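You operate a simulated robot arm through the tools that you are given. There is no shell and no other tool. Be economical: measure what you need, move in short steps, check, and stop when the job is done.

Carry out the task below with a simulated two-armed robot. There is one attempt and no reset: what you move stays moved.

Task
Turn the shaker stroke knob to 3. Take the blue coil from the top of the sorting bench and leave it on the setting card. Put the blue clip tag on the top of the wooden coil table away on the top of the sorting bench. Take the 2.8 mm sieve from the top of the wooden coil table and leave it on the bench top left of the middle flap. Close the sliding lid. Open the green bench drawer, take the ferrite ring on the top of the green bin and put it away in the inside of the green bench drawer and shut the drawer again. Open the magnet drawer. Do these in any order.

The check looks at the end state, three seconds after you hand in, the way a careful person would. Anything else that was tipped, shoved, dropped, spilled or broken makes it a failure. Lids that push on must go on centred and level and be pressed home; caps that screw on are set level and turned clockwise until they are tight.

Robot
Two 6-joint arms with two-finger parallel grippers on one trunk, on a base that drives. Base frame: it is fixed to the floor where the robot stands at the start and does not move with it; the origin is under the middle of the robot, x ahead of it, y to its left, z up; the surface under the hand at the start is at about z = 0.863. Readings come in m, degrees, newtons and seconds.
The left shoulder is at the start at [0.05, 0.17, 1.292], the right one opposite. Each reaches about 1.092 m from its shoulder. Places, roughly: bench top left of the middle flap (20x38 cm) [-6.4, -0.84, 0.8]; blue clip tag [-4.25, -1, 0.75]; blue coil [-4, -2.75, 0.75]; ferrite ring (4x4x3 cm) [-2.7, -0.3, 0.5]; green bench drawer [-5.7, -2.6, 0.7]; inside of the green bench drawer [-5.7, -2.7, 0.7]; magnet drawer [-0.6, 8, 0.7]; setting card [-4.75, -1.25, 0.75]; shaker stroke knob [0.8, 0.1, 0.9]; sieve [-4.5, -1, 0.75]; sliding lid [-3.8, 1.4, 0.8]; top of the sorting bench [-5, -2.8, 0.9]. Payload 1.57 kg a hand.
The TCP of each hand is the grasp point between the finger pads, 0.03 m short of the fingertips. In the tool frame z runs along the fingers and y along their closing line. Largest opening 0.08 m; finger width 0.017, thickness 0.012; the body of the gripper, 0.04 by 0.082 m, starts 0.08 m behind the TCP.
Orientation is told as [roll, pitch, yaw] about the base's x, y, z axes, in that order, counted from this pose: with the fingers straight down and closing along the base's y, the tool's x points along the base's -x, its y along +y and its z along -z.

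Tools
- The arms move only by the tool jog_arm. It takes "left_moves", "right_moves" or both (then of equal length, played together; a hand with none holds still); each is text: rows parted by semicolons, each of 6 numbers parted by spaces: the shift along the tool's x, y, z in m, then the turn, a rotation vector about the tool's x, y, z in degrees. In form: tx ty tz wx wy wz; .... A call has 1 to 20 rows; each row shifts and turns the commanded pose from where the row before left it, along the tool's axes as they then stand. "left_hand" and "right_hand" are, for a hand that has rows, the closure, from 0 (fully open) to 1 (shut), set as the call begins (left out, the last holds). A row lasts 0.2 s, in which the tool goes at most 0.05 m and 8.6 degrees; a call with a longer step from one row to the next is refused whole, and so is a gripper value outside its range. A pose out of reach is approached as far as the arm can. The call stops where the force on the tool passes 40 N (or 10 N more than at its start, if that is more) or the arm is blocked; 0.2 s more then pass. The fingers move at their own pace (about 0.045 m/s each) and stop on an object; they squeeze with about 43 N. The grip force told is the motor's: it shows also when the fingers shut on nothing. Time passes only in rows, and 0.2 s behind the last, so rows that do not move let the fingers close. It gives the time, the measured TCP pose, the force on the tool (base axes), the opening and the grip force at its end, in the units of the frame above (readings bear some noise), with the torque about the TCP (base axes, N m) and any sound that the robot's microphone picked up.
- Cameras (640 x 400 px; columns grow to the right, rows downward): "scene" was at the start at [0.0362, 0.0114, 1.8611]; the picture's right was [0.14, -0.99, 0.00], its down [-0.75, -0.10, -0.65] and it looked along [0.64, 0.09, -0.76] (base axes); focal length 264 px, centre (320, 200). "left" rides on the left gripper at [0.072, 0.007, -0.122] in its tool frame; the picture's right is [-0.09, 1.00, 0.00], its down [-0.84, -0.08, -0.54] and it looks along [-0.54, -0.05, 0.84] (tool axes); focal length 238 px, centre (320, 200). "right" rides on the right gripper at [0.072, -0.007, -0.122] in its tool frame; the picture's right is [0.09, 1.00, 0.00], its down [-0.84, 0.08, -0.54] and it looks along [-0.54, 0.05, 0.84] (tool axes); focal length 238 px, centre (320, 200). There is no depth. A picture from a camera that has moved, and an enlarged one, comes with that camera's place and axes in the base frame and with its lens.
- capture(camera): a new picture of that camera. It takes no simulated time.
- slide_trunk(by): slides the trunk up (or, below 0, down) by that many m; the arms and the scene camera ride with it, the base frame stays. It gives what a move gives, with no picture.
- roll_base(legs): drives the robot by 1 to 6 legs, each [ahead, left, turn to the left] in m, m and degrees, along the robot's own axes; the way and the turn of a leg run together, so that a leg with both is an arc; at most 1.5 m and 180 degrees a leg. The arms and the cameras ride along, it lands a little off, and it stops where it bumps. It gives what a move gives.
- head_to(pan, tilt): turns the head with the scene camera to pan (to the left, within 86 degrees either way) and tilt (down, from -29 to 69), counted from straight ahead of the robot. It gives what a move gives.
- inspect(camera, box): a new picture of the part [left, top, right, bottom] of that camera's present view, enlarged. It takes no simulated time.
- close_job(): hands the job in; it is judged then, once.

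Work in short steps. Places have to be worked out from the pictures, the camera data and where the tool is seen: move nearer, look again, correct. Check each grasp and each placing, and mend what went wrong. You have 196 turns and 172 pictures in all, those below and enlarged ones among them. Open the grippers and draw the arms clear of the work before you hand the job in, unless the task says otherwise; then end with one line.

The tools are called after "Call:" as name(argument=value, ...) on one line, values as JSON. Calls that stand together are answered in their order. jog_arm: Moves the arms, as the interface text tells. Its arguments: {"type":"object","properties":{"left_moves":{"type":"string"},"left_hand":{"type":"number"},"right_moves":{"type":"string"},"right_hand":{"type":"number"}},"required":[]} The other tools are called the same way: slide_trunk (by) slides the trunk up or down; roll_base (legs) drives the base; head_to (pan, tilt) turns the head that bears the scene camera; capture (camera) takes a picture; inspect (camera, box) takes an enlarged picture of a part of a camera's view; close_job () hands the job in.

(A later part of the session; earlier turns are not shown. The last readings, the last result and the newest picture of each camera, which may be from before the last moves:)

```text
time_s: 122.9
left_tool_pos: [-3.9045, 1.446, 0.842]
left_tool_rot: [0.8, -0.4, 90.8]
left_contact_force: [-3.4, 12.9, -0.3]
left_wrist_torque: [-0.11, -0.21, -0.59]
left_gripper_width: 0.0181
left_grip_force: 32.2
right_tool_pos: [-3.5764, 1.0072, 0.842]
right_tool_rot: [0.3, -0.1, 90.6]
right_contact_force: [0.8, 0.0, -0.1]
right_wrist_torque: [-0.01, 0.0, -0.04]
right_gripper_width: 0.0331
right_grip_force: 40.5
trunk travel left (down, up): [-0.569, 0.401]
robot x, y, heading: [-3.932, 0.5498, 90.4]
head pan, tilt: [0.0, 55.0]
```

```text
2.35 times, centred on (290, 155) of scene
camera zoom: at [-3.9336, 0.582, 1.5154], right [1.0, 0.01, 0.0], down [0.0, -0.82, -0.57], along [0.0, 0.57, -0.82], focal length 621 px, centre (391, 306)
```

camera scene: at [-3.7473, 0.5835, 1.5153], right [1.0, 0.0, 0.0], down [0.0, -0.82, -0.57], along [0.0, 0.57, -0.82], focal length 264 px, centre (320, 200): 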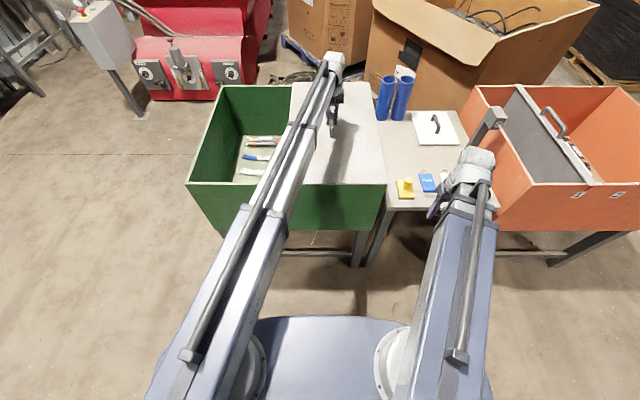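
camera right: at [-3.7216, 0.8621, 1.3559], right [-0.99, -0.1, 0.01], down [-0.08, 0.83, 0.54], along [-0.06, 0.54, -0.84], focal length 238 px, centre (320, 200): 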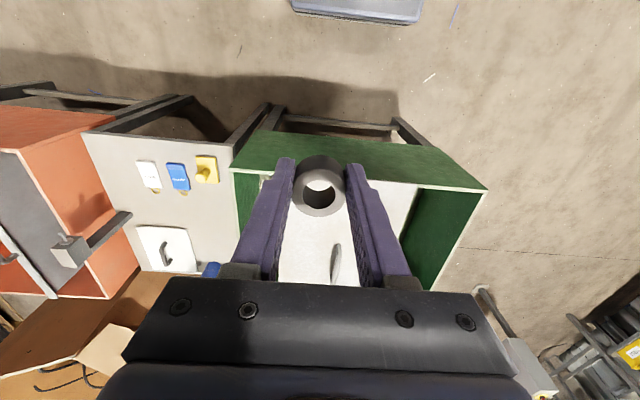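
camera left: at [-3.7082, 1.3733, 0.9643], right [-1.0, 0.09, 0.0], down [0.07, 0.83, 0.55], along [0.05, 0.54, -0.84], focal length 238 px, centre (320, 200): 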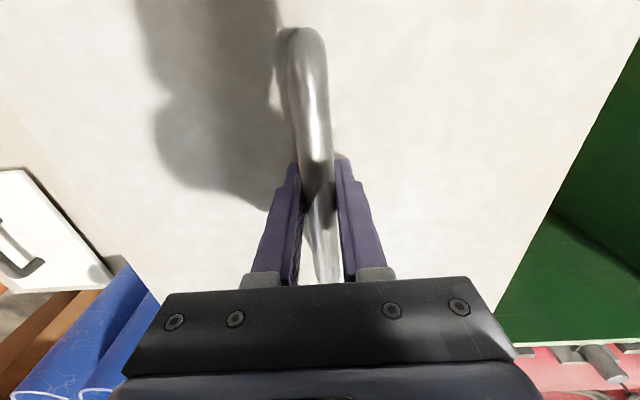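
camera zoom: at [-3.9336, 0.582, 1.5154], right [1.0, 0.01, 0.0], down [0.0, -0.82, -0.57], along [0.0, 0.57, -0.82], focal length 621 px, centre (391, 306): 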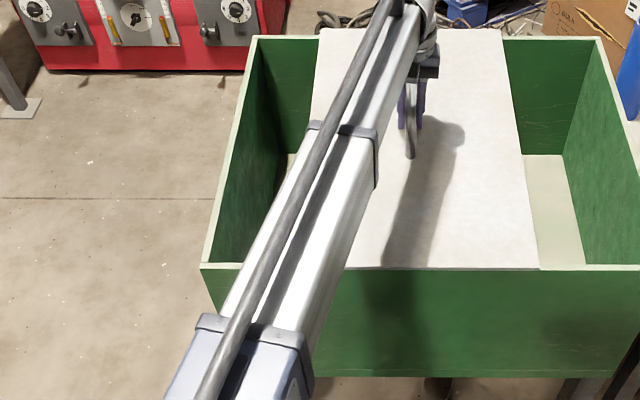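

The right half is empty while the cable samples lie on the left. I continue left to find the left stop.

Call:
roll_base(legs=[[0, 0.07, 0]])

Call:
roll_base(legs=[[0, 0.05, 0]])

Call:
inspect(camera="scene", box=[180, 70, 400, 240])

```text
time_s: 123.9
left_tool_pos: [-3.9738, 1.4451, 0.8422]
left_tool_rot: [0.7, -0.3, 90.9]
left_contact_force: [0.8, 5.9, -3.5]
left_wrist_torque: [-0.15, -0.16, -0.56]
left_gripper_width: 0.0176
left_grip_force: 32.6
right_tool_pos: [-3.6462, 1.007, 0.843]
right_tool_rot: [0.4, -0.1, 90.6]
right_contact_force: [0.6, 0.0, 0.2]
right_wrist_torque: [-0.02, -0.01, 0.03]
right_gripper_width: 0.033
right_grip_force: 41.0
trunk travel left (down, up): [-0.569, 0.401]
robot x, y, heading: [-3.9993, 0.5473, 90.2]
head pan, tilt: [0.0, 55.0]
```

```text
time_s: 124.9
left_tool_pos: [-4.022, 1.4451, 0.8428]
left_tool_rot: [0.7, -0.2, 90.8]
left_contact_force: [0.5, 5.2, -3.3]
left_wrist_torque: [-0.19, -0.18, -0.56]
left_gripper_width: 0.0182
left_grip_force: 32.2
right_tool_pos: [-3.696, 1.0061, 0.8438]
right_tool_rot: [0.2, -0.1, 90.5]
right_contact_force: [-0.4, 0.2, -1.4]
right_wrist_torque: [0.0, -0.01, 0.01]
right_gripper_width: 0.033
right_grip_force: 41.5
trunk travel left (down, up): [-0.569, 0.401]
robot x, y, heading: [-4.0526, 0.5465, 90.4]
head pan, tilt: [0.0, 55.0]
```

```text
2.35 times, centred on (290, 155) of scene
camera zoom: at [-4.0532, 0.5811, 1.5154], right [1.0, 0.01, 0.0], down [0.0, -0.82, -0.57], along [0.0, 0.57, -0.82], focal length 621 px, centre (391, 306)
```

zoom: 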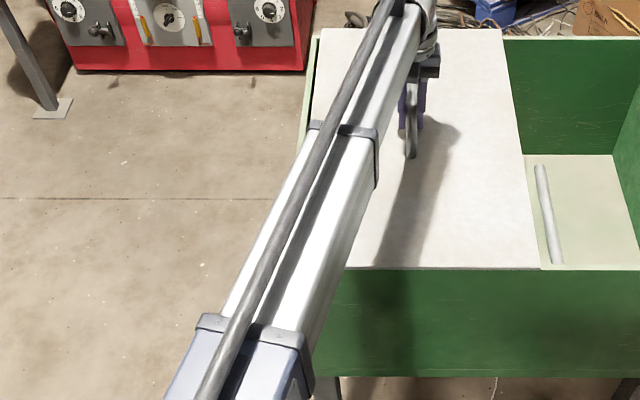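

A divider appears at mid-box: the lid covers the left (sample) compartment when pushed fully left. I push the last centimetres to the stop.

Call:
roll_base(legs=[[0, 0.04, 0]])

Call:
inspect(camera="scene", box=[180, 70, 400, 240])

```text
time_s: 125.8
left_tool_pos: [-4.0468, 1.4464, 0.8427]
left_tool_rot: [-0.1, -0.5, 90.2]
left_contact_force: [-0.4, -0.1, -6.6]
left_wrist_torque: [-0.13, 0.1, -0.14]
left_gripper_width: 0.0179
left_grip_force: 32.9
right_tool_pos: [-3.7315, 1.0046, 0.8427]
right_tool_rot: [0.4, 0.0, 90.5]
right_contact_force: [-0.4, -0.4, -2.0]
right_wrist_torque: [-0.02, -0.03, 0.02]
right_gripper_width: 0.0328
right_grip_force: 41.2
trunk travel left (down, up): [-0.569, 0.401]
robot x, y, heading: [-4.0874, 0.5481, 90.2]
head pan, tilt: [0.0, 55.0]
stopped in leg 1: the force on the tool passed its limit at 46 N (the readings are from after the stop); the commanded pose is now the measured one
```

```text
2.35 times, centred on (290, 155) of scene
camera zoom: at [-4.0895, 0.5808, 1.5153], right [1.0, 0.0, 0.0], down [0.0, -0.82, -0.57], along [0.0, 0.57, -0.82], focal length 621 px, centre (391, 306)
```

zoom: 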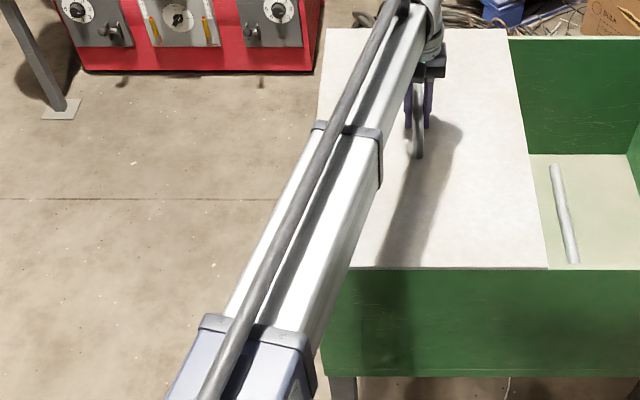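

At the left stop. I release, raise and look into the box from above to judge whether this is the closed end.

Call:
jog_arm(left_moves="0 0 0 0 0 0;0 0 0 0 0 0;0 0 0 0 0 0;0 0 0 0 0 0", left_hand=0)

Call:
slide_trunk(by=0.39)

Call:
jog_arm(left_moves="0.04 0 0 0 0 0;0.04 0 0 0 0 0;0.04 0 0 0 0 0;0.04 0 0 0 0 0;0.04 0 0 0 0 0;0.04 0 0 0 0 0;0.04 0 0 0 0 0;0.04 0 0 0 0 0;0.04 0.02 0 0 0 0;0.04 0.02 0 0 0 0;0.04 0.02 0 0 0 0;0.03 0.02 0 0 0 0")

Call:
capture(camera="scene")

Call:
inspect(camera="scene", box=[280, 125, 480, 255])

```text
time_s: 126.8
left_tool_pos: [-4.0476, 1.4454, 0.8436]
left_tool_rot: [-0.1, -0.6, 90.3]
left_contact_force: [-0.7, -0.2, -0.9]
left_wrist_torque: [-0.01, 0.01, 0.03]
left_gripper_width: 0.08
left_grip_force: 0.0
right_tool_pos: [-3.7319, 1.0044, 0.8431]
right_tool_rot: [0.4, -0.1, 90.5]
right_contact_force: [0.8, 0.1, -1.2]
right_wrist_torque: [0.0, -0.02, 0.02]
right_gripper_width: 0.0333
right_grip_force: 41.1
trunk travel left (down, up): [-0.569, 0.401]
robot x, y, heading: [-4.0882, 0.5466, 90.4]
head pan, tilt: [0.0, 55.0]
```

```text
time_s: 130.6
left_tool_pos: [-4.0466, 1.4445, 1.2337]
left_tool_rot: [-0.2, -0.4, 90.2]
left_contact_force: [-0.7, 0.3, 0.4]
left_wrist_torque: [0.02, -0.02, -0.02]
left_gripper_width: 0.08
left_grip_force: 0.0
right_tool_pos: [-3.7317, 1.0047, 1.2331]
right_tool_rot: [0.5, -0.1, 90.4]
right_contact_force: [-1.4, 0.0, -0.7]
right_wrist_torque: [-0.01, 0.02, -0.03]
right_gripper_width: 0.0331
right_grip_force: 41.1
trunk travel left (down, up): [-0.959, 0.011]
robot x, y, heading: [-4.0875, 0.5486, 89.9]
head pan, tilt: [0.0, 55.0]
```

```text
time_s: 133.2
left_tool_pos: [-4.1219, 0.9824, 1.2334]
left_tool_rot: [-0.2, -0.4, 90.2]
left_contact_force: [0.0, 0.5, -0.8]
left_wrist_torque: [0.0, -0.01, 0.02]
left_gripper_width: 0.0802
left_grip_force: 0.0
left hand out of reach, approached as far as the arm can: row 7, 12
right_tool_pos: [-3.7326, 1.0038, 1.2336]
right_tool_rot: [0.5, -0.1, 90.6]
right_contact_force: [0.0, -0.5, -0.1]
right_wrist_torque: [-0.01, 0.0, 0.0]
right_gripper_width: 0.0331
right_grip_force: 40.6
trunk travel left (down, up): [-0.959, 0.011]
robot x, y, heading: [-4.0874, 0.5479, 90.3]
head pan, tilt: [0.0, 55.0]
```

```text
112 pictures are left
camera scene: at [-4.09, 0.5799, 1.9054], right [1.0, 0.0, 0.0], down [0.0, -0.82, -0.57], along [0.0, 0.57, -0.82], focal length 264 px, centre (320, 200)
```

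scene: 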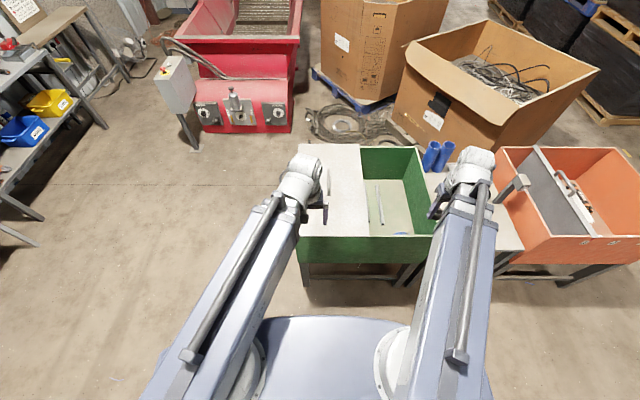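

```text
3.08 times, centred on (380, 190) of scene
camera zoom: at [-4.09, 0.5799, 1.9054], right [1.0, 0.0, 0.0], down [0.0, -0.82, -0.57], along [0.0, 0.57, -0.82], focal length 812 px, centre (135, 231)
```

zoom: 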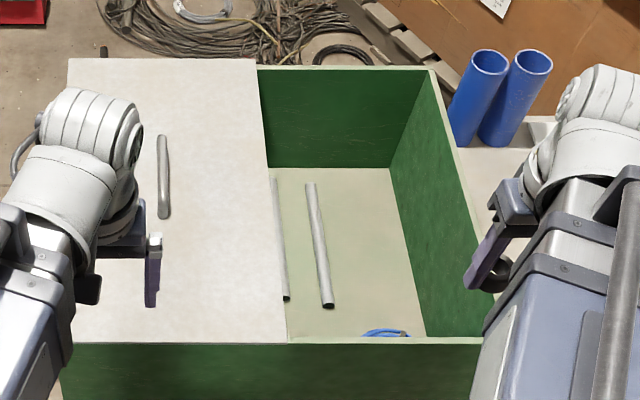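

Still ambiguous: I look at the neighbouring orange box and the adjacent area for hints about the lid's closed end (signs, labels).

Call:
head_to(pan=-40, tilt=40)

Call:
inspect(camera="scene", box=[120, 120, 520, 380])

```text
time_s: 134.3
left_tool_pos: [-4.122, 0.9825, 1.2339]
left_tool_rot: [0.0, -0.5, 90.2]
left_contact_force: [0.5, 0.2, -0.5]
left_wrist_torque: [0.01, 0.03, -0.02]
left_gripper_width: 0.0805
left_grip_force: 0.1
right_tool_pos: [-3.7327, 1.0044, 1.2329]
right_tool_rot: [0.3, -0.1, 90.6]
right_contact_force: [0.5, -0.4, -0.3]
right_wrist_torque: [-0.03, -0.01, 0.04]
right_gripper_width: 0.0331
right_grip_force: 41.1
trunk travel left (down, up): [-0.959, 0.011]
robot x, y, heading: [-4.0922, 0.5451, 90.1]
head pan, tilt: [-40.0, 40.0]
```

```text
1.54 times, centred on (320, 250) of scene
camera zoom: at [-4.035, 0.5734, 1.926], right [0.77, -0.64, 0.0], down [-0.41, -0.49, -0.77], along [0.49, 0.59, -0.64], focal length 406 px, centre (320, 123)
```

zoom: 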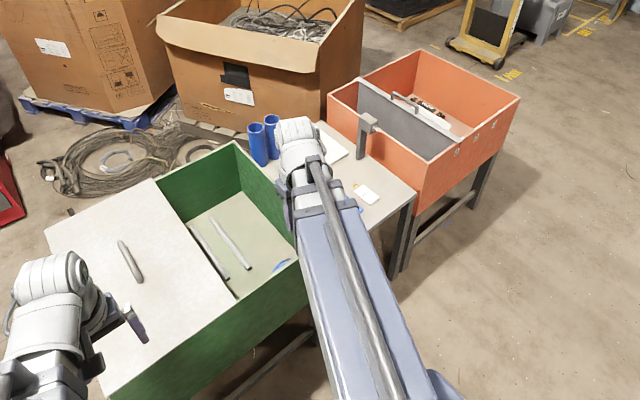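

I judge the left stop (over the labelled samples, same half as the orange box's hinged lid) to be closed, and leave it there. Now I retract both hands and drive toward x≈−5.0 and look toward the partition's far side.

Call:
jog_arm(right_moves="0.03 -0.01 0 0 0 0;0.03 -0.01 0 0 0 0", left_moves="0.03 0.02 0 0 0 0;0.03 0.02 0 0 0 0")

Call:
roll_base(legs=[[-0.15, 0, 0], [0, 0, 90], [1.1, 0, 0]])

Call:
head_to(pan=75, tilt=25)

Call:
capture(camera="scene")

Call:
head_to(pan=20, tilt=35)

Call:
capture(camera="scene")

```text
time_s: 134.9
left_tool_pos: [-4.1335, 0.9854, 1.233]
left_tool_rot: [0.0, -0.4, 90.2]
left_contact_force: [-0.3, -0.6, -0.1]
left_wrist_torque: [-0.01, -0.03, 0.02]
left_gripper_width: 0.0798
left_grip_force: 0.1
left hand out of reach, approached as far as the arm can: row 1, 2
right_tool_pos: [-3.7095, 0.9466, 1.2337]
right_tool_rot: [0.4, 0.0, 90.5]
right_contact_force: [-0.3, 0.1, -0.1]
right_wrist_torque: [0.0, 0.01, 0.0]
right_gripper_width: 0.0334
right_grip_force: 41.3
right hand out of reach, approached as far as the arm can: row 2
trunk travel left (down, up): [-0.959, 0.011]
robot x, y, heading: [-4.0843, 0.548, 90.3]
head pan, tilt: [-40.0, 40.0]
```

```text
time_s: 145.3
left_tool_pos: [-5.6259, 0.3215, 1.2326]
left_tool_rot: [-0.1, -0.5, -178.5]
left_contact_force: [0.0, 0.3, 0.3]
left_wrist_torque: [-0.03, 0.01, 0.0]
left_gripper_width: 0.0799
left_grip_force: 0.0
right_tool_pos: [-5.5954, 0.7453, 1.2336]
right_tool_rot: [0.4, 0.0, -178.3]
right_contact_force: [1.2, -0.5, -0.7]
right_wrist_torque: [0.0, -0.03, 0.0]
right_gripper_width: 0.0331
right_grip_force: 41.1
trunk travel left (down, up): [-0.959, 0.011]
robot x, y, heading: [-5.1878, 0.3759, -178.4]
head pan, tilt: [-40.0, 40.0]
```

```text
time_s: 147.3
left_tool_pos: [-5.6248, 0.3214, 1.2336]
left_tool_rot: [0.0, -0.5, -178.5]
left_contact_force: [0.5, -0.4, 0.6]
left_wrist_torque: [0.0, -0.02, -0.01]
left_gripper_width: 0.0801
left_grip_force: 0.1
right_tool_pos: [-5.5955, 0.745, 1.2325]
right_tool_rot: [0.4, 0.0, -178.2]
right_contact_force: [1.0, 0.1, -1.1]
right_wrist_torque: [-0.03, 0.0, 0.03]
right_gripper_width: 0.0332
right_grip_force: 41.3
trunk travel left (down, up): [-0.959, 0.011]
robot x, y, heading: [-5.1866, 0.3775, -178.7]
head pan, tilt: [75.0, 25.0]
```

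```text
109 pictures are left
camera scene: at [-5.1689, 0.2878, 1.9494], right [-0.97, 0.23, 0.0], down [0.1, 0.41, -0.91], along [-0.21, -0.88, -0.42], focal length 264 px, centre (320, 200)
```

scene: 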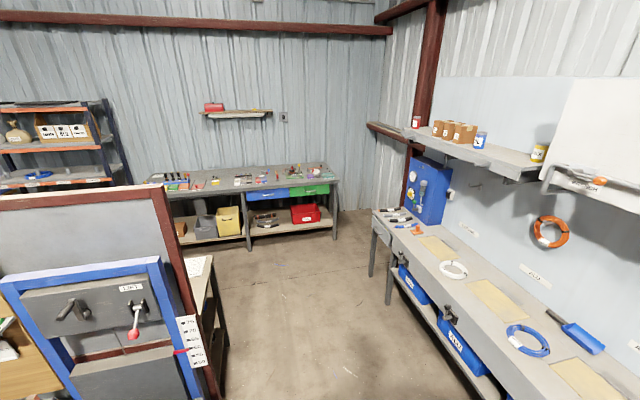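

```text
time_s: 148.5
left_tool_pos: [-5.6251, 0.3207, 1.234]
left_tool_rot: [-0.1, -0.4, -178.5]
left_contact_force: [-0.2, -0.4, 0.0]
left_wrist_torque: [0.02, 0.03, 0.0]
left_gripper_width: 0.0797
left_grip_force: 0.1
right_tool_pos: [-5.5936, 0.7454, 1.2334]
right_tool_rot: [0.4, 0.0, -178.2]
right_contact_force: [0.2, -0.1, -1.2]
right_wrist_torque: [-0.01, -0.03, -0.03]
right_gripper_width: 0.033
right_grip_force: 41.1
trunk travel left (down, up): [-0.959, 0.011]
robot x, y, heading: [-5.1877, 0.3734, -178.5]
head pan, tilt: [20.0, 35.0]
```

```text
108 pictures are left
camera scene: at [-5.2292, 0.345, 1.9336], right [-0.37, 0.93, 0.0], down [0.53, 0.21, -0.82], along [-0.76, -0.3, -0.57], focal length 264 px, centre (320, 200)
```

scene: 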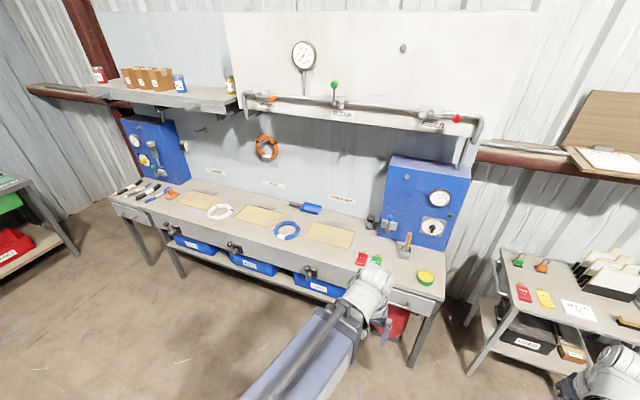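

The sieve's target spot (with the white coil in it) is seen at (−6.34, −0.85); the coil table is behind the partition, and the sorting bench at the far wall. I drive along x≈−5.4 to y≈−1.3 and look around.

Call:
roll_base(legs=[[0.22, 0, 0], [0, 0, 90], [0.9, 0, 0], [0.8, 0, 0]])

Call:
head_to(pan=75, tilt=40)

Call:
capture(camera="scene")

Call:
head_to(pan=20, tilt=45)

Call:
capture(camera="scene")

```text
time_s: 162.2
left_tool_pos: [-5.3115, -1.7697, 1.2333]
left_tool_rot: [0.0, -0.4, -88.5]
left_contact_force: [0.2, 0.0, -0.6]
left_wrist_torque: [-0.01, 0.0, 0.01]
left_gripper_width: 0.0803
left_grip_force: 0.1
right_tool_pos: [-5.7363, -1.7386, 1.2335]
right_tool_rot: [0.4, 0.0, -88.3]
right_contact_force: [0.1, 0.1, -0.6]
right_wrist_torque: [0.0, 0.03, -0.01]
right_gripper_width: 0.0333
right_grip_force: 41.1
trunk travel left (down, up): [-0.959, 0.011]
robot x, y, heading: [-5.3678, -1.3322, -88.6]
head pan, tilt: [20.0, 35.0]
```

```text
time_s: 163.5
left_tool_pos: [-5.3121, -1.7686, 1.2343]
left_tool_rot: [0.0, -0.4, -88.6]
left_contact_force: [0.6, 0.4, 0.6]
left_wrist_torque: [0.01, -0.01, -0.02]
left_gripper_width: 0.0802
left_grip_force: 0.1
right_tool_pos: [-5.7366, -1.738, 1.2336]
right_tool_rot: [0.4, 0.0, -88.3]
right_contact_force: [-0.4, 0.5, -0.8]
right_wrist_torque: [-0.01, -0.01, 0.0]
right_gripper_width: 0.0332
right_grip_force: 41.4
trunk travel left (down, up): [-0.959, 0.011]
robot x, y, heading: [-5.3656, -1.3294, -88.7]
head pan, tilt: [75.0, 40.0]
```

```text
107 pictures are left
camera scene: at [-5.2853, -1.3095, 1.9261], right [-0.24, -0.97, 0.0], down [-0.62, 0.15, -0.77], along [0.74, -0.18, -0.64], focal length 264 px, centre (320, 200)
```

scene: 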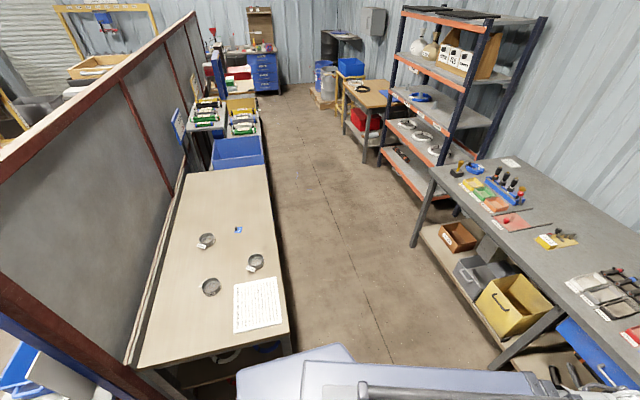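

```text
time_s: 164.7
left_tool_pos: [-5.3125, -1.7693, 1.2331]
left_tool_rot: [0.0, -0.3, -88.5]
left_contact_force: [-0.2, 0.5, -0.3]
left_wrist_torque: [0.0, 0.03, -0.02]
left_gripper_width: 0.0798
left_grip_force: 0.1
right_tool_pos: [-5.7367, -1.7386, 1.2335]
right_tool_rot: [0.4, 0.0, -88.3]
right_contact_force: [0.3, 0.1, -0.8]
right_wrist_torque: [0.01, -0.03, -0.01]
right_gripper_width: 0.0329
right_grip_force: 41.0
trunk travel left (down, up): [-0.959, 0.011]
robot x, y, heading: [-5.3673, -1.3324, -88.6]
head pan, tilt: [20.0, 45.0]
```

```text
106 pictures are left
camera scene: at [-5.3381, -1.3653, 1.9188], right [-0.93, -0.37, 0.0], down [-0.26, 0.66, -0.71], along [0.26, -0.66, -0.71], focal length 264 px, centre (320, 200)
```

scene: 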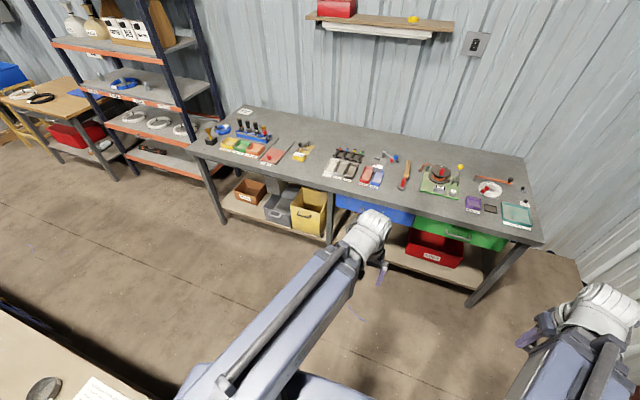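

The coil table (three sieves, blue tag, and paper card), sorting bench, blue coil and green drawer are all located. First the drawer with the ring: I move closer to the green drawer and look.

Call:
roll_base(legs=[[0.35, -0.2, 0]])

Call:
head_to(pan=-8, tilt=55)

Call:
capture(camera="scene")

Call:
capture(camera="left")

```text
time_s: 167.2
left_tool_pos: [-5.5044, -2.1203, 1.232]
left_tool_rot: [-0.2, -0.5, -88.5]
left_contact_force: [-0.4, 0.0, 1.0]
left_wrist_torque: [0.02, 0.0, 0.0]
left_gripper_width: 0.08
left_grip_force: 0.2
right_tool_pos: [-5.929, -2.0899, 1.2334]
right_tool_rot: [0.6, 0.0, -88.3]
right_contact_force: [-0.1, -0.1, -0.1]
right_wrist_torque: [0.0, 0.01, -0.02]
right_gripper_width: 0.0331
right_grip_force: 40.8
trunk travel left (down, up): [-0.959, 0.011]
robot x, y, heading: [-5.5582, -1.6844, -88.6]
head pan, tilt: [20.0, 45.0]
```

```text
time_s: 168.1
left_tool_pos: [-5.5039, -2.1213, 1.2334]
left_tool_rot: [0.0, -0.3, -88.5]
left_contact_force: [0.2, -0.2, 0.1]
left_wrist_torque: [0.01, 0.01, 0.01]
left_gripper_width: 0.08
left_grip_force: 0.1
right_tool_pos: [-5.9283, -2.0906, 1.232]
right_tool_rot: [0.4, -0.1, -88.3]
right_contact_force: [-0.1, -0.7, -1.1]
right_wrist_torque: [0.06, 0.0, -0.03]
right_gripper_width: 0.0331
right_grip_force: 41.1
trunk travel left (down, up): [-0.959, 0.011]
robot x, y, heading: [-5.56, -1.681, -88.7]
head pan, tilt: [-8.0, 55.0]
```

```text
105 pictures are left
camera scene: at [-5.5676, -1.7137, 1.9054], right [-0.99, 0.11, 0.0], down [0.09, 0.81, -0.57], along [-0.07, -0.57, -0.82], focal length 264 px, centre (320, 200)
```

scene: 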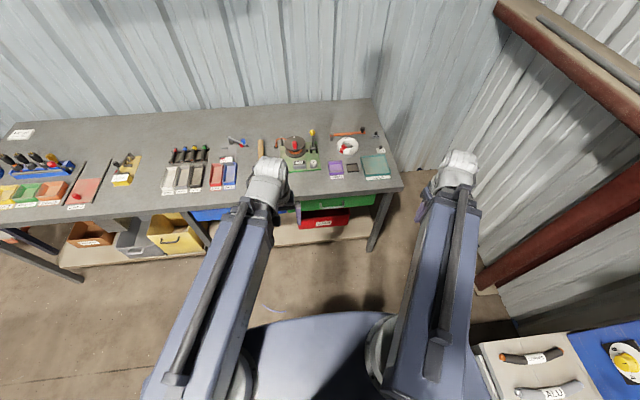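

```text
104 pictures are left
camera left: at [-5.4989, -2.0479, 1.3554], right [1.0, -0.07, 0.0], down [-0.05, -0.83, 0.55], along [-0.04, -0.55, -0.84], focal length 238 px, centre (320, 200)
```

left: 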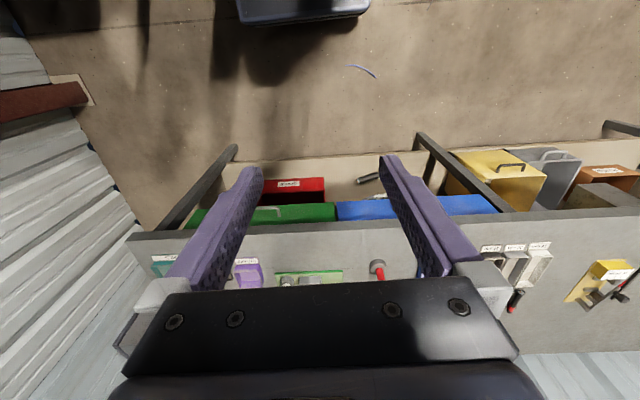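

I zoom on the green drawer's front for the handle.

Call:
inspect(camera="scene", box=[270, 160, 410, 260])

Call:
inspect(camera="left", box=[180, 170, 400, 250])

```text
4.00 times, centred on (340, 210) of scene
camera zoom: at [-5.5676, -1.7137, 1.9054], right [-0.99, 0.11, 0.0], down [0.09, 0.81, -0.57], along [-0.07, -0.57, -0.82], focal length 1056 px, centre (240, 160)
```

zoom: 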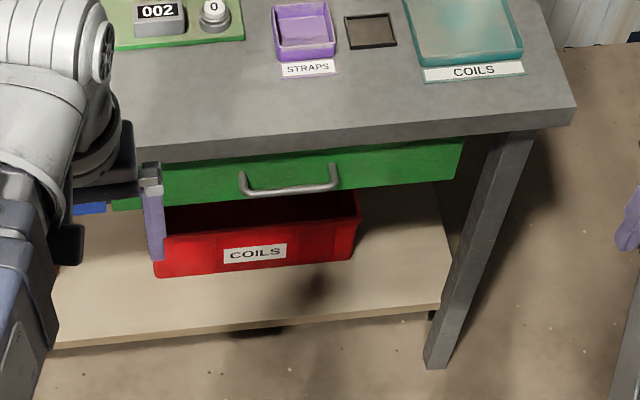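

```text
2.91 times, centred on (290, 210) of left
camera zoom: at [-5.4989, -2.0479, 1.3554], right [1.0, -0.07, 0.0], down [-0.05, -0.83, 0.55], along [-0.04, -0.55, -0.84], focal length 693 px, centre (407, 171)
```

zoom: 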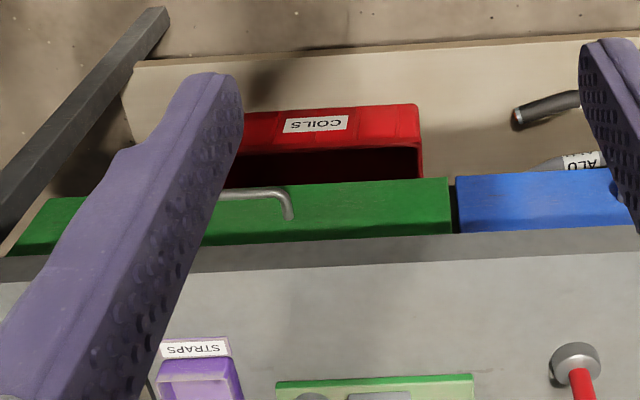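

The handle bar is at about x −5.68…−5.80, y −2.508, z 0.68, under the bench's overhang (edge y −2.466). I need the fingers pointing forward; I test pitching the left hand about its y axis.

Call:
jog_arm(left_moves="0 0 0 0 -8 0;0 0 0 0 -8 0;0 0 0 0 -8 0;0 0 0 0 -8 0;0 0 0 0 -8 0;0 0 0 0 0 0")

```text
time_s: 169.5
left_tool_pos: [-5.5503, -2.2431, 1.2863]
left_tool_rot: [-0.1, -40.4, -88.3]
left_contact_force: [-0.1, 1.2, -0.4]
left_wrist_torque: [-0.02, 0.02, -0.02]
left_gripper_width: 0.08
left_grip_force: 0.1
left hand out of reach, approached as far as the arm can: row 1, 2, 3, 4, 5
right_tool_pos: [-5.9283, -2.0905, 1.2337]
right_tool_rot: [0.4, 0.0, -88.3]
right_contact_force: [0.3, -0.5, -0.9]
right_wrist_torque: [0.01, 0.01, -0.03]
right_gripper_width: 0.0331
right_grip_force: 41.6
trunk travel left (down, up): [-0.959, 0.011]
robot x, y, heading: [-5.5604, -1.6851, -88.6]
head pan, tilt: [-8.0, 55.0]
```

Pitching works (wrist height stays fixed, TCP swings up). I finish the pitch to horizontal and roll so the fingers close vertically.

Call:
jog_arm(left_moves="0 0 0 0 -8.3 0;0 0 0 0 -8.3 0;0 0 0 0 -8.3 0;0 0 0 0 -8.3 0;0 0 0 0 -8.3 0;0 0 0 0 -8.1 0;0 0 0 0 0 8.2;0 0 0 0 0 8.2;0 0 0 0 0 8.2;0 0 0 0 0 8.2;0 0 0 0 0 8.2;0 0 0 0 0 8.2;0 0 0 0 0 8.2;0 0 0 0 0 8.2;0 0 0 0 0 8.2;0 0 0 0 0 8.2;0 0 0 0 0 8;0 0 0 0 0 0")

Call:
capture(camera="scene")

Call:
capture(camera="left")

```text
time_s: 173.3
left_tool_pos: [-5.5817, -2.3033, 1.4532]
left_tool_rot: [89.9, 0.0, -178.5]
left_contact_force: [-0.4, 0.7, 0.7]
left_wrist_torque: [0.02, 0.0, 0.0]
left_gripper_width: 0.0801
left_grip_force: 0.1
left hand out of reach, approached as far as the arm can: row 1, 2, 3, 4, 5, 6
right_tool_pos: [-5.9278, -2.0905, 1.2335]
right_tool_rot: [0.4, 0.0, -88.2]
right_contact_force: [0.6, 0.2, -0.5]
right_wrist_torque: [0.02, 0.01, -0.01]
right_gripper_width: 0.0331
right_grip_force: 40.6
trunk travel left (down, up): [-0.959, 0.011]
robot x, y, heading: [-5.5563, -1.6824, -88.6]
head pan, tilt: [-8.0, 55.0]
```

```text
101 pictures are left
camera scene: at [-5.5677, -1.7136, 1.9054], right [-0.99, 0.11, 0.0], down [0.09, 0.81, -0.57], along [-0.07, -0.57, -0.82], focal length 264 px, centre (320, 200)
```

scene: 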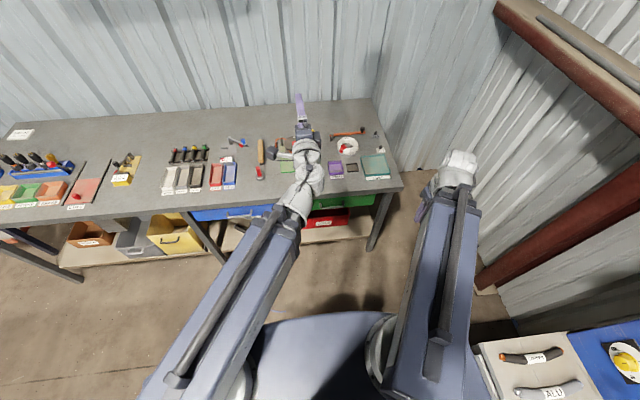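

```text
100 pictures are left
camera left: at [-5.5131, -2.1795, 1.4606], right [-0.09, 0.0, 1.0], down [-0.85, 0.52, -0.08], along [-0.52, -0.85, -0.05], focal length 238 px, centre (320, 200)
```

left: 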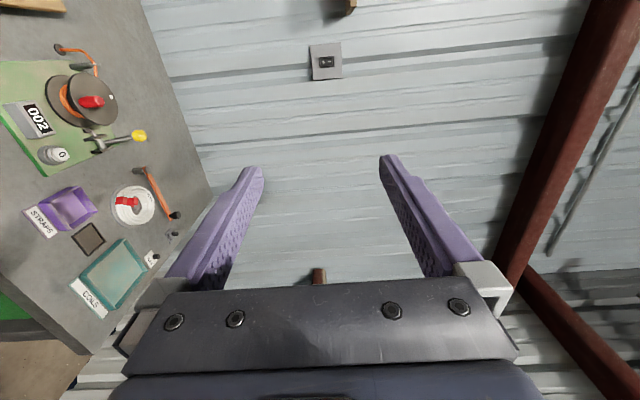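

Fingers now point forward and close vertically. I shift the hand right to x≈−5.742, then lower the trunk toward handle height.

Call:
jog_arm(left_moves="-0.04 0 0 0 0 0;-0.04 0 0 0 0 0;-0.04 0 0 0 0 0;-0.04 0 0 0 0 0;0 0 0 0 0 0")

Call:
slide_trunk(by=-0.4)

Call:
slide_trunk(by=-0.33)

Call:
capture(camera="left")

Call:
capture(camera="scene")

```text
time_s: 174.5
left_tool_pos: [-5.7394, -2.3081, 1.4538]
left_tool_rot: [90.1, -0.1, -178.6]
left_contact_force: [0.6, -0.5, -0.1]
left_wrist_torque: [-0.01, 0.01, -0.02]
left_gripper_width: 0.08
left_grip_force: 0.0
right_tool_pos: [-5.9281, -2.0906, 1.2339]
right_tool_rot: [0.4, -0.1, -88.3]
right_contact_force: [1.0, 0.0, -0.3]
right_wrist_torque: [0.0, 0.04, 0.05]
right_gripper_width: 0.0332
right_grip_force: 41.4
trunk travel left (down, up): [-0.959, 0.011]
robot x, y, heading: [-5.5558, -1.6834, -88.8]
head pan, tilt: [-8.0, 55.0]
```

```text
time_s: 178.4
left_tool_pos: [-5.7403, -2.3077, 1.0533]
left_tool_rot: [90.0, 0.0, -178.4]
left_contact_force: [0.1, -0.5, -0.4]
left_wrist_torque: [0.0, 0.01, 0.01]
left_gripper_width: 0.08
left_grip_force: 0.0
right_tool_pos: [-5.9283, -2.0898, 0.8328]
right_tool_rot: [0.4, 0.1, -88.4]
right_contact_force: [0.1, 0.5, -0.4]
right_wrist_torque: [-0.04, 0.0, 0.01]
right_gripper_width: 0.033
right_grip_force: 40.9
trunk travel left (down, up): [-0.559, 0.411]
robot x, y, heading: [-5.5572, -1.6833, -88.9]
head pan, tilt: [-8.0, 55.0]
```

```text
time_s: 181.6
left_tool_pos: [-5.7415, -2.3072, 0.7233]
left_tool_rot: [90.0, -0.1, -178.5]
left_contact_force: [0.9, 0.1, 0.6]
left_wrist_torque: [-0.01, 0.02, 0.03]
left_gripper_width: 0.0801
left_grip_force: 0.1
right_tool_pos: [-5.9281, -2.0897, 0.5028]
right_tool_rot: [0.5, 0.0, -88.3]
right_contact_force: [-0.8, -0.4, -1.5]
right_wrist_torque: [0.01, 0.0, -0.01]
right_gripper_width: 0.0333
right_grip_force: 41.5
trunk travel left (down, up): [-0.229, 0.741]
robot x, y, heading: [-5.5586, -1.6826, -88.6]
head pan, tilt: [-8.0, 55.0]
```

```text
99 pictures are left
camera left: at [-5.6724, -2.1838, 0.7306], right [-0.09, 0.0, 1.0], down [-0.85, 0.52, -0.08], along [-0.52, -0.85, -0.05], focal length 238 px, centre (320, 200)
```

left: 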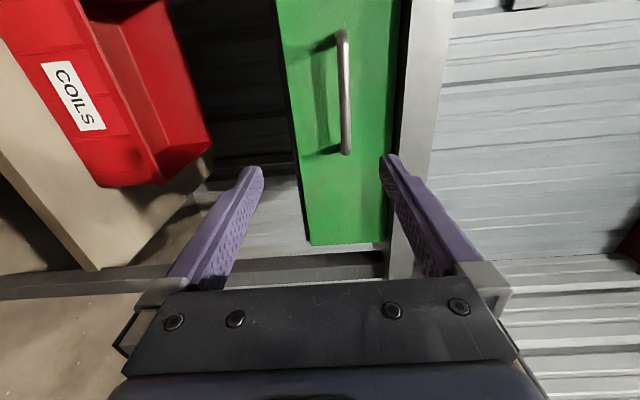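

```text
98 pictures are left
camera scene: at [-5.5677, -1.7136, 1.1754], right [-0.99, 0.11, 0.0], down [0.09, 0.81, -0.57], along [-0.07, -0.57, -0.82], focal length 264 px, centre (320, 200)
```

scene: 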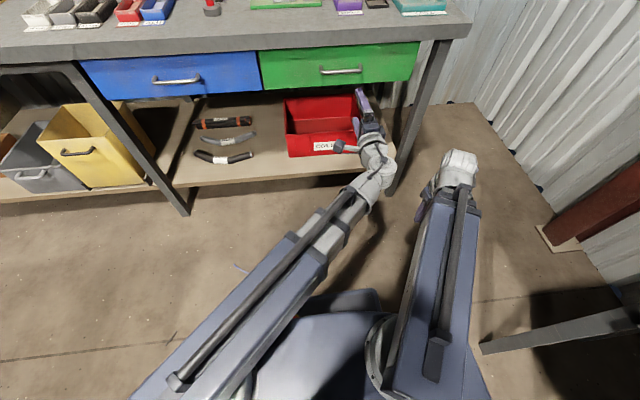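

With orthogonal views the handle comes out at x −5.66…−5.78, y≈−2.464, z≈0.754. I correct height and x, then advance halfway and look.

Call:
slide_trunk(by=0.03)

Call:
jog_arm(left_moves="0.02 0 0.035 0 0 0;0 0 0.04 0 0 0;0 0 0 0 0 0")

Call:
capture(camera="left")

Call:
inspect(camera="scene", box=[250, 20, 450, 160])

```text
time_s: 182.4
left_tool_pos: [-5.7414, -2.3085, 0.7539]
left_tool_rot: [90.1, -0.1, -178.5]
left_contact_force: [0.8, -0.2, -0.7]
left_wrist_torque: [0.0, 0.0, 0.01]
left_gripper_width: 0.0802
left_grip_force: 0.0
right_tool_pos: [-5.9281, -2.0904, 0.5326]
right_tool_rot: [0.4, 0.0, -88.4]
right_contact_force: [0.6, 0.0, -0.5]
right_wrist_torque: [0.01, 0.01, 0.0]
right_gripper_width: 0.0329
right_grip_force: 40.7
trunk travel left (down, up): [-0.259, 0.711]
robot x, y, heading: [-5.5612, -1.681, -88.6]
head pan, tilt: [-8.0, 55.0]
```

```text
time_s: 183.2
left_tool_pos: [-5.719, -2.3838, 0.7526]
left_tool_rot: [90.0, -0.1, -178.5]
left_contact_force: [-0.4, 0.1, 0.1]
left_wrist_torque: [-0.01, -0.06, 0.0]
left_gripper_width: 0.0801
left_grip_force: 0.1
right_tool_pos: [-5.9275, -2.0912, 0.5321]
right_tool_rot: [0.5, 0.0, -88.3]
right_contact_force: [0.2, 0.2, -1.0]
right_wrist_torque: [0.01, -0.02, 0.01]
right_gripper_width: 0.033
right_grip_force: 40.8
trunk travel left (down, up): [-0.259, 0.711]
robot x, y, heading: [-5.5578, -1.6831, -88.7]
head pan, tilt: [-8.0, 55.0]
```

```text
97 pictures are left
camera left: at [-5.65, -2.2585, 0.7604], right [-0.09, 0.0, 1.0], down [-0.85, 0.52, -0.08], along [-0.52, -0.85, -0.05], focal length 238 px, centre (320, 200)
```

left: 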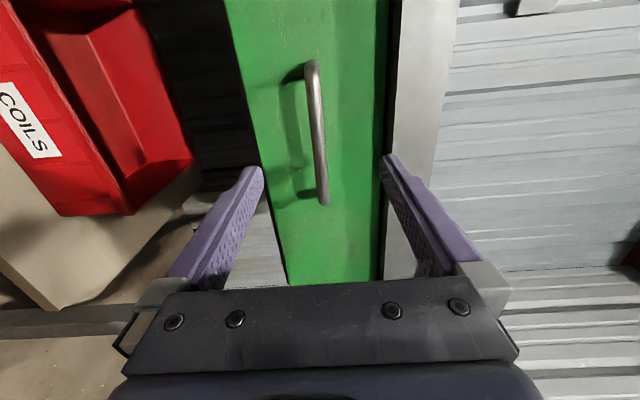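

```text
2.86 times, centred on (350, 90) of scene
camera zoom: at [-5.5677, -1.7137, 1.2054], right [-0.99, 0.11, 0.0], down [0.09, 0.81, -0.57], along [-0.07, -0.57, -0.82], focal length 754 px, centre (234, 514)
```

zoom: 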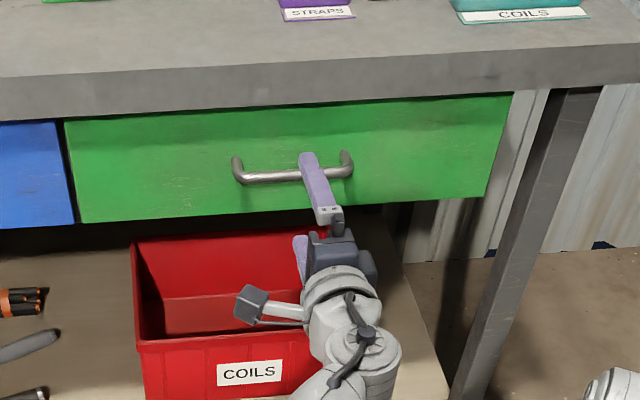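

Bar is level with the grasp centre. I advance 6.5 cm and close on it.

Call:
jog_arm(left_moves="0 0 0.035 0 0 0;0 0 0.03 0 0 0;0 0 0 0 0 0")

Call:
capture(camera="left")

```text
time_s: 184.0
left_tool_pos: [-5.7168, -2.4471, 0.7538]
left_tool_rot: [90.0, -0.1, -178.5]
left_contact_force: [0.6, -0.2, -0.7]
left_wrist_torque: [0.0, 0.0, -0.03]
left_gripper_width: 0.0799
left_grip_force: 0.0
right_tool_pos: [-5.9278, -2.0908, 0.5333]
right_tool_rot: [0.4, -0.1, -88.2]
right_contact_force: [0.3, 0.0, -0.9]
right_wrist_torque: [-0.04, -0.01, 0.01]
right_gripper_width: 0.0333
right_grip_force: 40.8
trunk travel left (down, up): [-0.259, 0.711]
robot x, y, heading: [-5.5593, -1.6827, -88.5]
head pan, tilt: [-8.0, 55.0]
```

```text
95 pictures are left
camera left: at [-5.6488, -2.3238, 0.7605], right [-0.09, 0.0, 1.0], down [-0.85, 0.52, -0.08], along [-0.52, -0.85, -0.05], focal length 238 px, centre (320, 200)
```

left: 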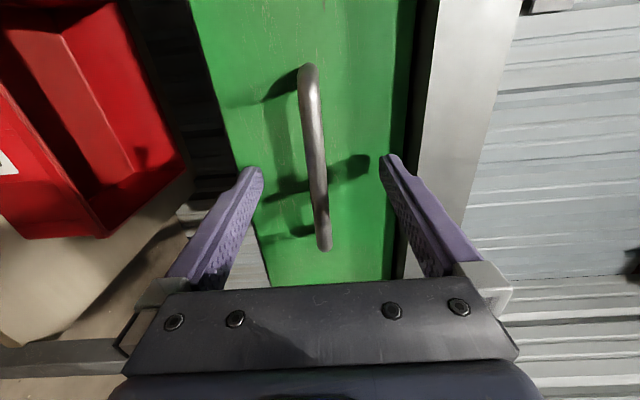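

I advance another 1.5 cm and close.

Call:
jog_arm(left_moves="0 0 0.015 0 0 0;0 0 0 0 0 0")

Call:
jog_arm(left_moves="0 0 0 0 0 0;0 0 0 0 0 0;0 0 0 0 0 0;0 0 0 0 0 0;0 0 0 0 0 0;0 0 0 0 0 0", left_hand=1)

Call:
capture(camera="left")

```text
time_s: 184.6
left_tool_pos: [-5.7167, -2.4628, 0.753]
left_tool_rot: [89.9, -0.1, -178.4]
left_contact_force: [0.7, 0.7, -0.2]
left_wrist_torque: [-0.01, 0.01, -0.02]
left_gripper_width: 0.08
left_grip_force: 0.1
right_tool_pos: [-5.9278, -2.0908, 0.5327]
right_tool_rot: [0.3, 0.0, -88.4]
right_contact_force: [0.1, -0.7, -0.6]
right_wrist_torque: [0.0, 0.02, 0.02]
right_gripper_width: 0.0332
right_grip_force: 41.4
trunk travel left (down, up): [-0.259, 0.711]
robot x, y, heading: [-5.5608, -1.6808, -89.1]
head pan, tilt: [-8.0, 55.0]
```

```text
time_s: 186.0
left_tool_pos: [-5.7169, -2.4615, 0.7533]
left_tool_rot: [89.9, 0.0, -178.5]
left_contact_force: [2.0, 9.2, -22.0]
left_wrist_torque: [-0.04, -0.13, -0.1]
left_gripper_width: 0.0117
left_grip_force: 29.5
right_tool_pos: [-5.9289, -2.0906, 0.533]
right_tool_rot: [0.5, 0.0, -88.3]
right_contact_force: [0.8, -0.3, -0.8]
right_wrist_torque: [0.0, 0.01, -0.02]
right_gripper_width: 0.0331
right_grip_force: 40.9
trunk travel left (down, up): [-0.259, 0.711]
robot x, y, heading: [-5.5584, -1.6844, -88.4]
head pan, tilt: [-8.0, 55.0]
```

```text
94 pictures are left
camera left: at [-5.6486, -2.3387, 0.7594], right [-0.09, 0.0, 1.0], down [-0.85, 0.52, -0.07], along [-0.52, -0.85, -0.05], focal length 238 px, centre (320, 200)
```

left: 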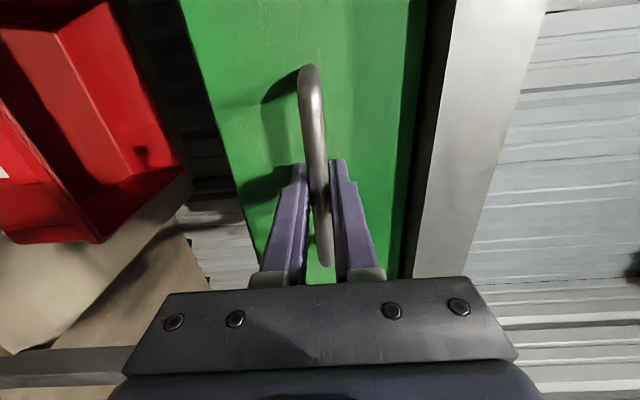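

Gripped (0.012 m). I pull the drawer open by rolling the base back 0.25 m.

Call:
roll_base(legs=[[-0.25, 0.006, 0]])

Call:
capture(camera="scene")

```text
time_s: 187.8
left_tool_pos: [-5.7172, -2.213, 0.7515]
left_tool_rot: [90.0, 0.0, -178.5]
left_contact_force: [3.5, -0.2, -20.8]
left_wrist_torque: [-0.05, -0.11, -0.25]
left_gripper_width: 0.0117
left_grip_force: 28.9
right_tool_pos: [-5.9289, -1.8427, 0.5329]
right_tool_rot: [0.5, 0.1, -88.3]
right_contact_force: [0.2, 0.0, -0.7]
right_wrist_torque: [0.03, 0.03, 0.01]
right_gripper_width: 0.033
right_grip_force: 40.9
trunk travel left (down, up): [-0.259, 0.711]
robot x, y, heading: [-5.5608, -1.4325, -88.6]
head pan, tilt: [-8.0, 55.0]
```

```text
93 pictures are left
camera scene: at [-5.5681, -1.4657, 1.2053], right [-0.99, 0.11, 0.0], down [0.09, 0.81, -0.57], along [-0.07, -0.57, -0.82], focal length 264 px, centre (320, 200)
```

scene: 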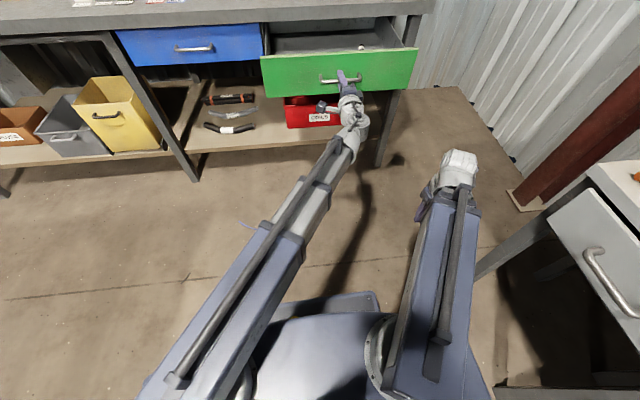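

Drawer is open ~25 cm. I release the handle, back the left hand off and aside, then raise the trunk.

Call:
jog_arm(left_moves="0 0 0 0 0 0;0 0 0 0 0 0;0 0 0 0 0 0;0 0 0 0 0 0;0 0 -0.035 0 0 0;0 0 -0.035 0 0 0;0.04 0 0 0 0 0;0.04 0 0 0 0 0;0.04 0 0 0 0 0;0.04 0 0 0 0 0;0.04 0 0 0 0 0;0.04 0 0 0 0 0;0.04 0 0 0 0 0;0 0 0 0 0 0", left_hand=0)

Call:
slide_trunk(by=0.38)

Call:
capture(camera="scene")

```text
time_s: 190.8
left_tool_pos: [-5.4405, -2.1347, 0.7525]
left_tool_rot: [89.9, -0.1, -178.5]
left_contact_force: [0.3, 0.2, -0.4]
left_wrist_torque: [-0.02, -0.02, -0.02]
left_gripper_width: 0.0801
left_grip_force: 0.0
right_tool_pos: [-5.9282, -1.8409, 0.533]
right_tool_rot: [0.5, 0.0, -88.3]
right_contact_force: [0.9, 0.6, -1.1]
right_wrist_torque: [0.04, 0.01, 0.01]
right_gripper_width: 0.0331
right_grip_force: 40.7
trunk travel left (down, up): [-0.259, 0.711]
robot x, y, heading: [-5.5607, -1.4358, -88.4]
head pan, tilt: [-8.0, 55.0]
```

```text
time_s: 194.4
left_tool_pos: [-5.4409, -2.1359, 1.1338]
left_tool_rot: [89.9, 0.0, -178.4]
left_contact_force: [0.4, 0.3, -0.1]
left_wrist_torque: [0.01, 0.02, 0.05]
left_gripper_width: 0.08
left_grip_force: 0.1
right_tool_pos: [-5.9292, -1.842, 0.9125]
right_tool_rot: [0.4, 0.0, -88.3]
right_contact_force: [-0.3, 0.3, -1.5]
right_wrist_torque: [-0.01, 0.0, 0.03]
right_gripper_width: 0.0333
right_grip_force: 41.1
trunk travel left (down, up): [-0.639, 0.331]
robot x, y, heading: [-5.554, -1.4287, -88.3]
head pan, tilt: [-8.0, 55.0]
```

```text
92 pictures are left
camera scene: at [-5.5679, -1.464, 1.5854], right [-0.99, 0.11, 0.0], down [0.09, 0.81, -0.57], along [-0.07, -0.57, -0.82], focal length 264 px, centre (320, 200)
```

scene: 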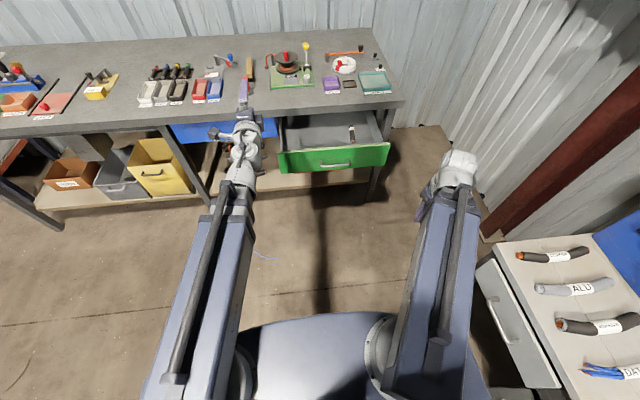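

Drawer interior is open and nearly empty. I roll ahead 15 cm and bring the ring over the drawer at about (−5.66, −2.34).

Call:
roll_base(legs=[[0.15, 0, 0]])

Call:
jog_arm(right_moves="-0.036 0.0294 0 0 0 0;-0.036 0.0294 0 0 0 0;-0.036 0.0294 0 0 0 0;-0.036 0.0294 0 0 0 0;-0.036 0.0294 0 0 0 0;-0.036 0.0294 0 0 0 0;-0.036 0.0294 0 0 0 0;-0.036 0.0294 0 0 0 0;-0.036 0.0294 0 0 0 0;0 0 0 0 0 0")

Call:
capture(camera="right")

Call:
capture(camera="scene")

```text
time_s: 195.8
left_tool_pos: [-5.4362, -2.2884, 1.1322]
left_tool_rot: [89.8, -0.1, -178.4]
left_contact_force: [-0.5, -0.3, 0.2]
left_wrist_torque: [-0.01, 0.0, 0.01]
left_gripper_width: 0.08
left_grip_force: 0.0
right_tool_pos: [-5.9237, -1.9924, 0.9127]
right_tool_rot: [0.3, 0.1, -88.3]
right_contact_force: [-0.3, -0.8, -1.5]
right_wrist_torque: [0.01, -0.01, 0.0]
right_gripper_width: 0.0329
right_grip_force: 41.7
trunk travel left (down, up): [-0.639, 0.331]
robot x, y, heading: [-5.5517, -1.586, -88.6]
head pan, tilt: [-8.0, 55.0]
```

```text
time_s: 198.0
left_tool_pos: [-5.4368, -2.2868, 1.1336]
left_tool_rot: [89.8, -0.1, -178.5]
left_contact_force: [-0.5, 0.3, -1.0]
left_wrist_torque: [0.02, 0.04, -0.06]
left_gripper_width: 0.0798
left_grip_force: 0.0
right_tool_pos: [-5.6506, -2.3078, 0.9136]
right_tool_rot: [0.5, 0.0, -88.3]
right_contact_force: [-0.1, -0.3, -0.1]
right_wrist_torque: [0.04, 0.0, 0.0]
right_gripper_width: 0.0333
right_grip_force: 40.8
trunk travel left (down, up): [-0.639, 0.331]
robot x, y, heading: [-5.553, -1.5849, -88.4]
head pan, tilt: [-8.0, 55.0]
```

```text
91 pictures are left
camera right: at [-5.6601, -2.2364, 1.0361], right [0.99, 0.12, 0.01], down [0.1, -0.83, 0.54], along [0.07, -0.54, -0.84], focal length 238 px, centre (320, 200)
```

right: 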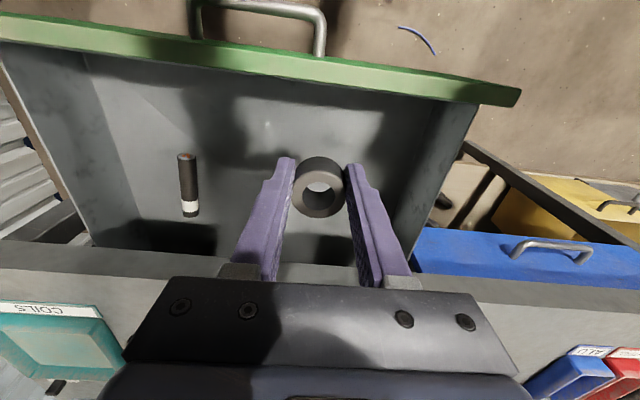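

```text
90 pictures are left
camera scene: at [-5.5642, -1.6143, 1.5854], right [-0.99, 0.11, 0.0], down [0.09, 0.81, -0.57], along [-0.07, -0.57, -0.82], focal length 264 px, centre (320, 200)
```

scene: 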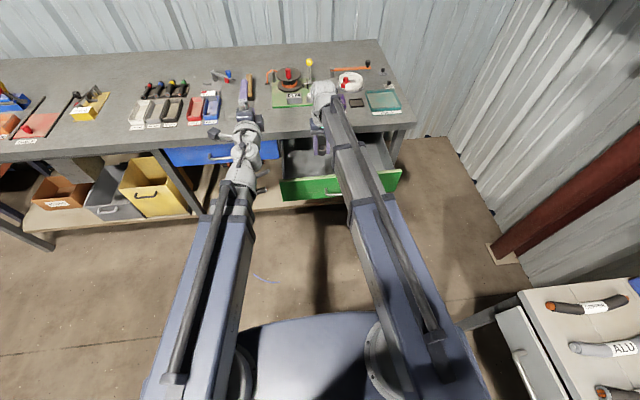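

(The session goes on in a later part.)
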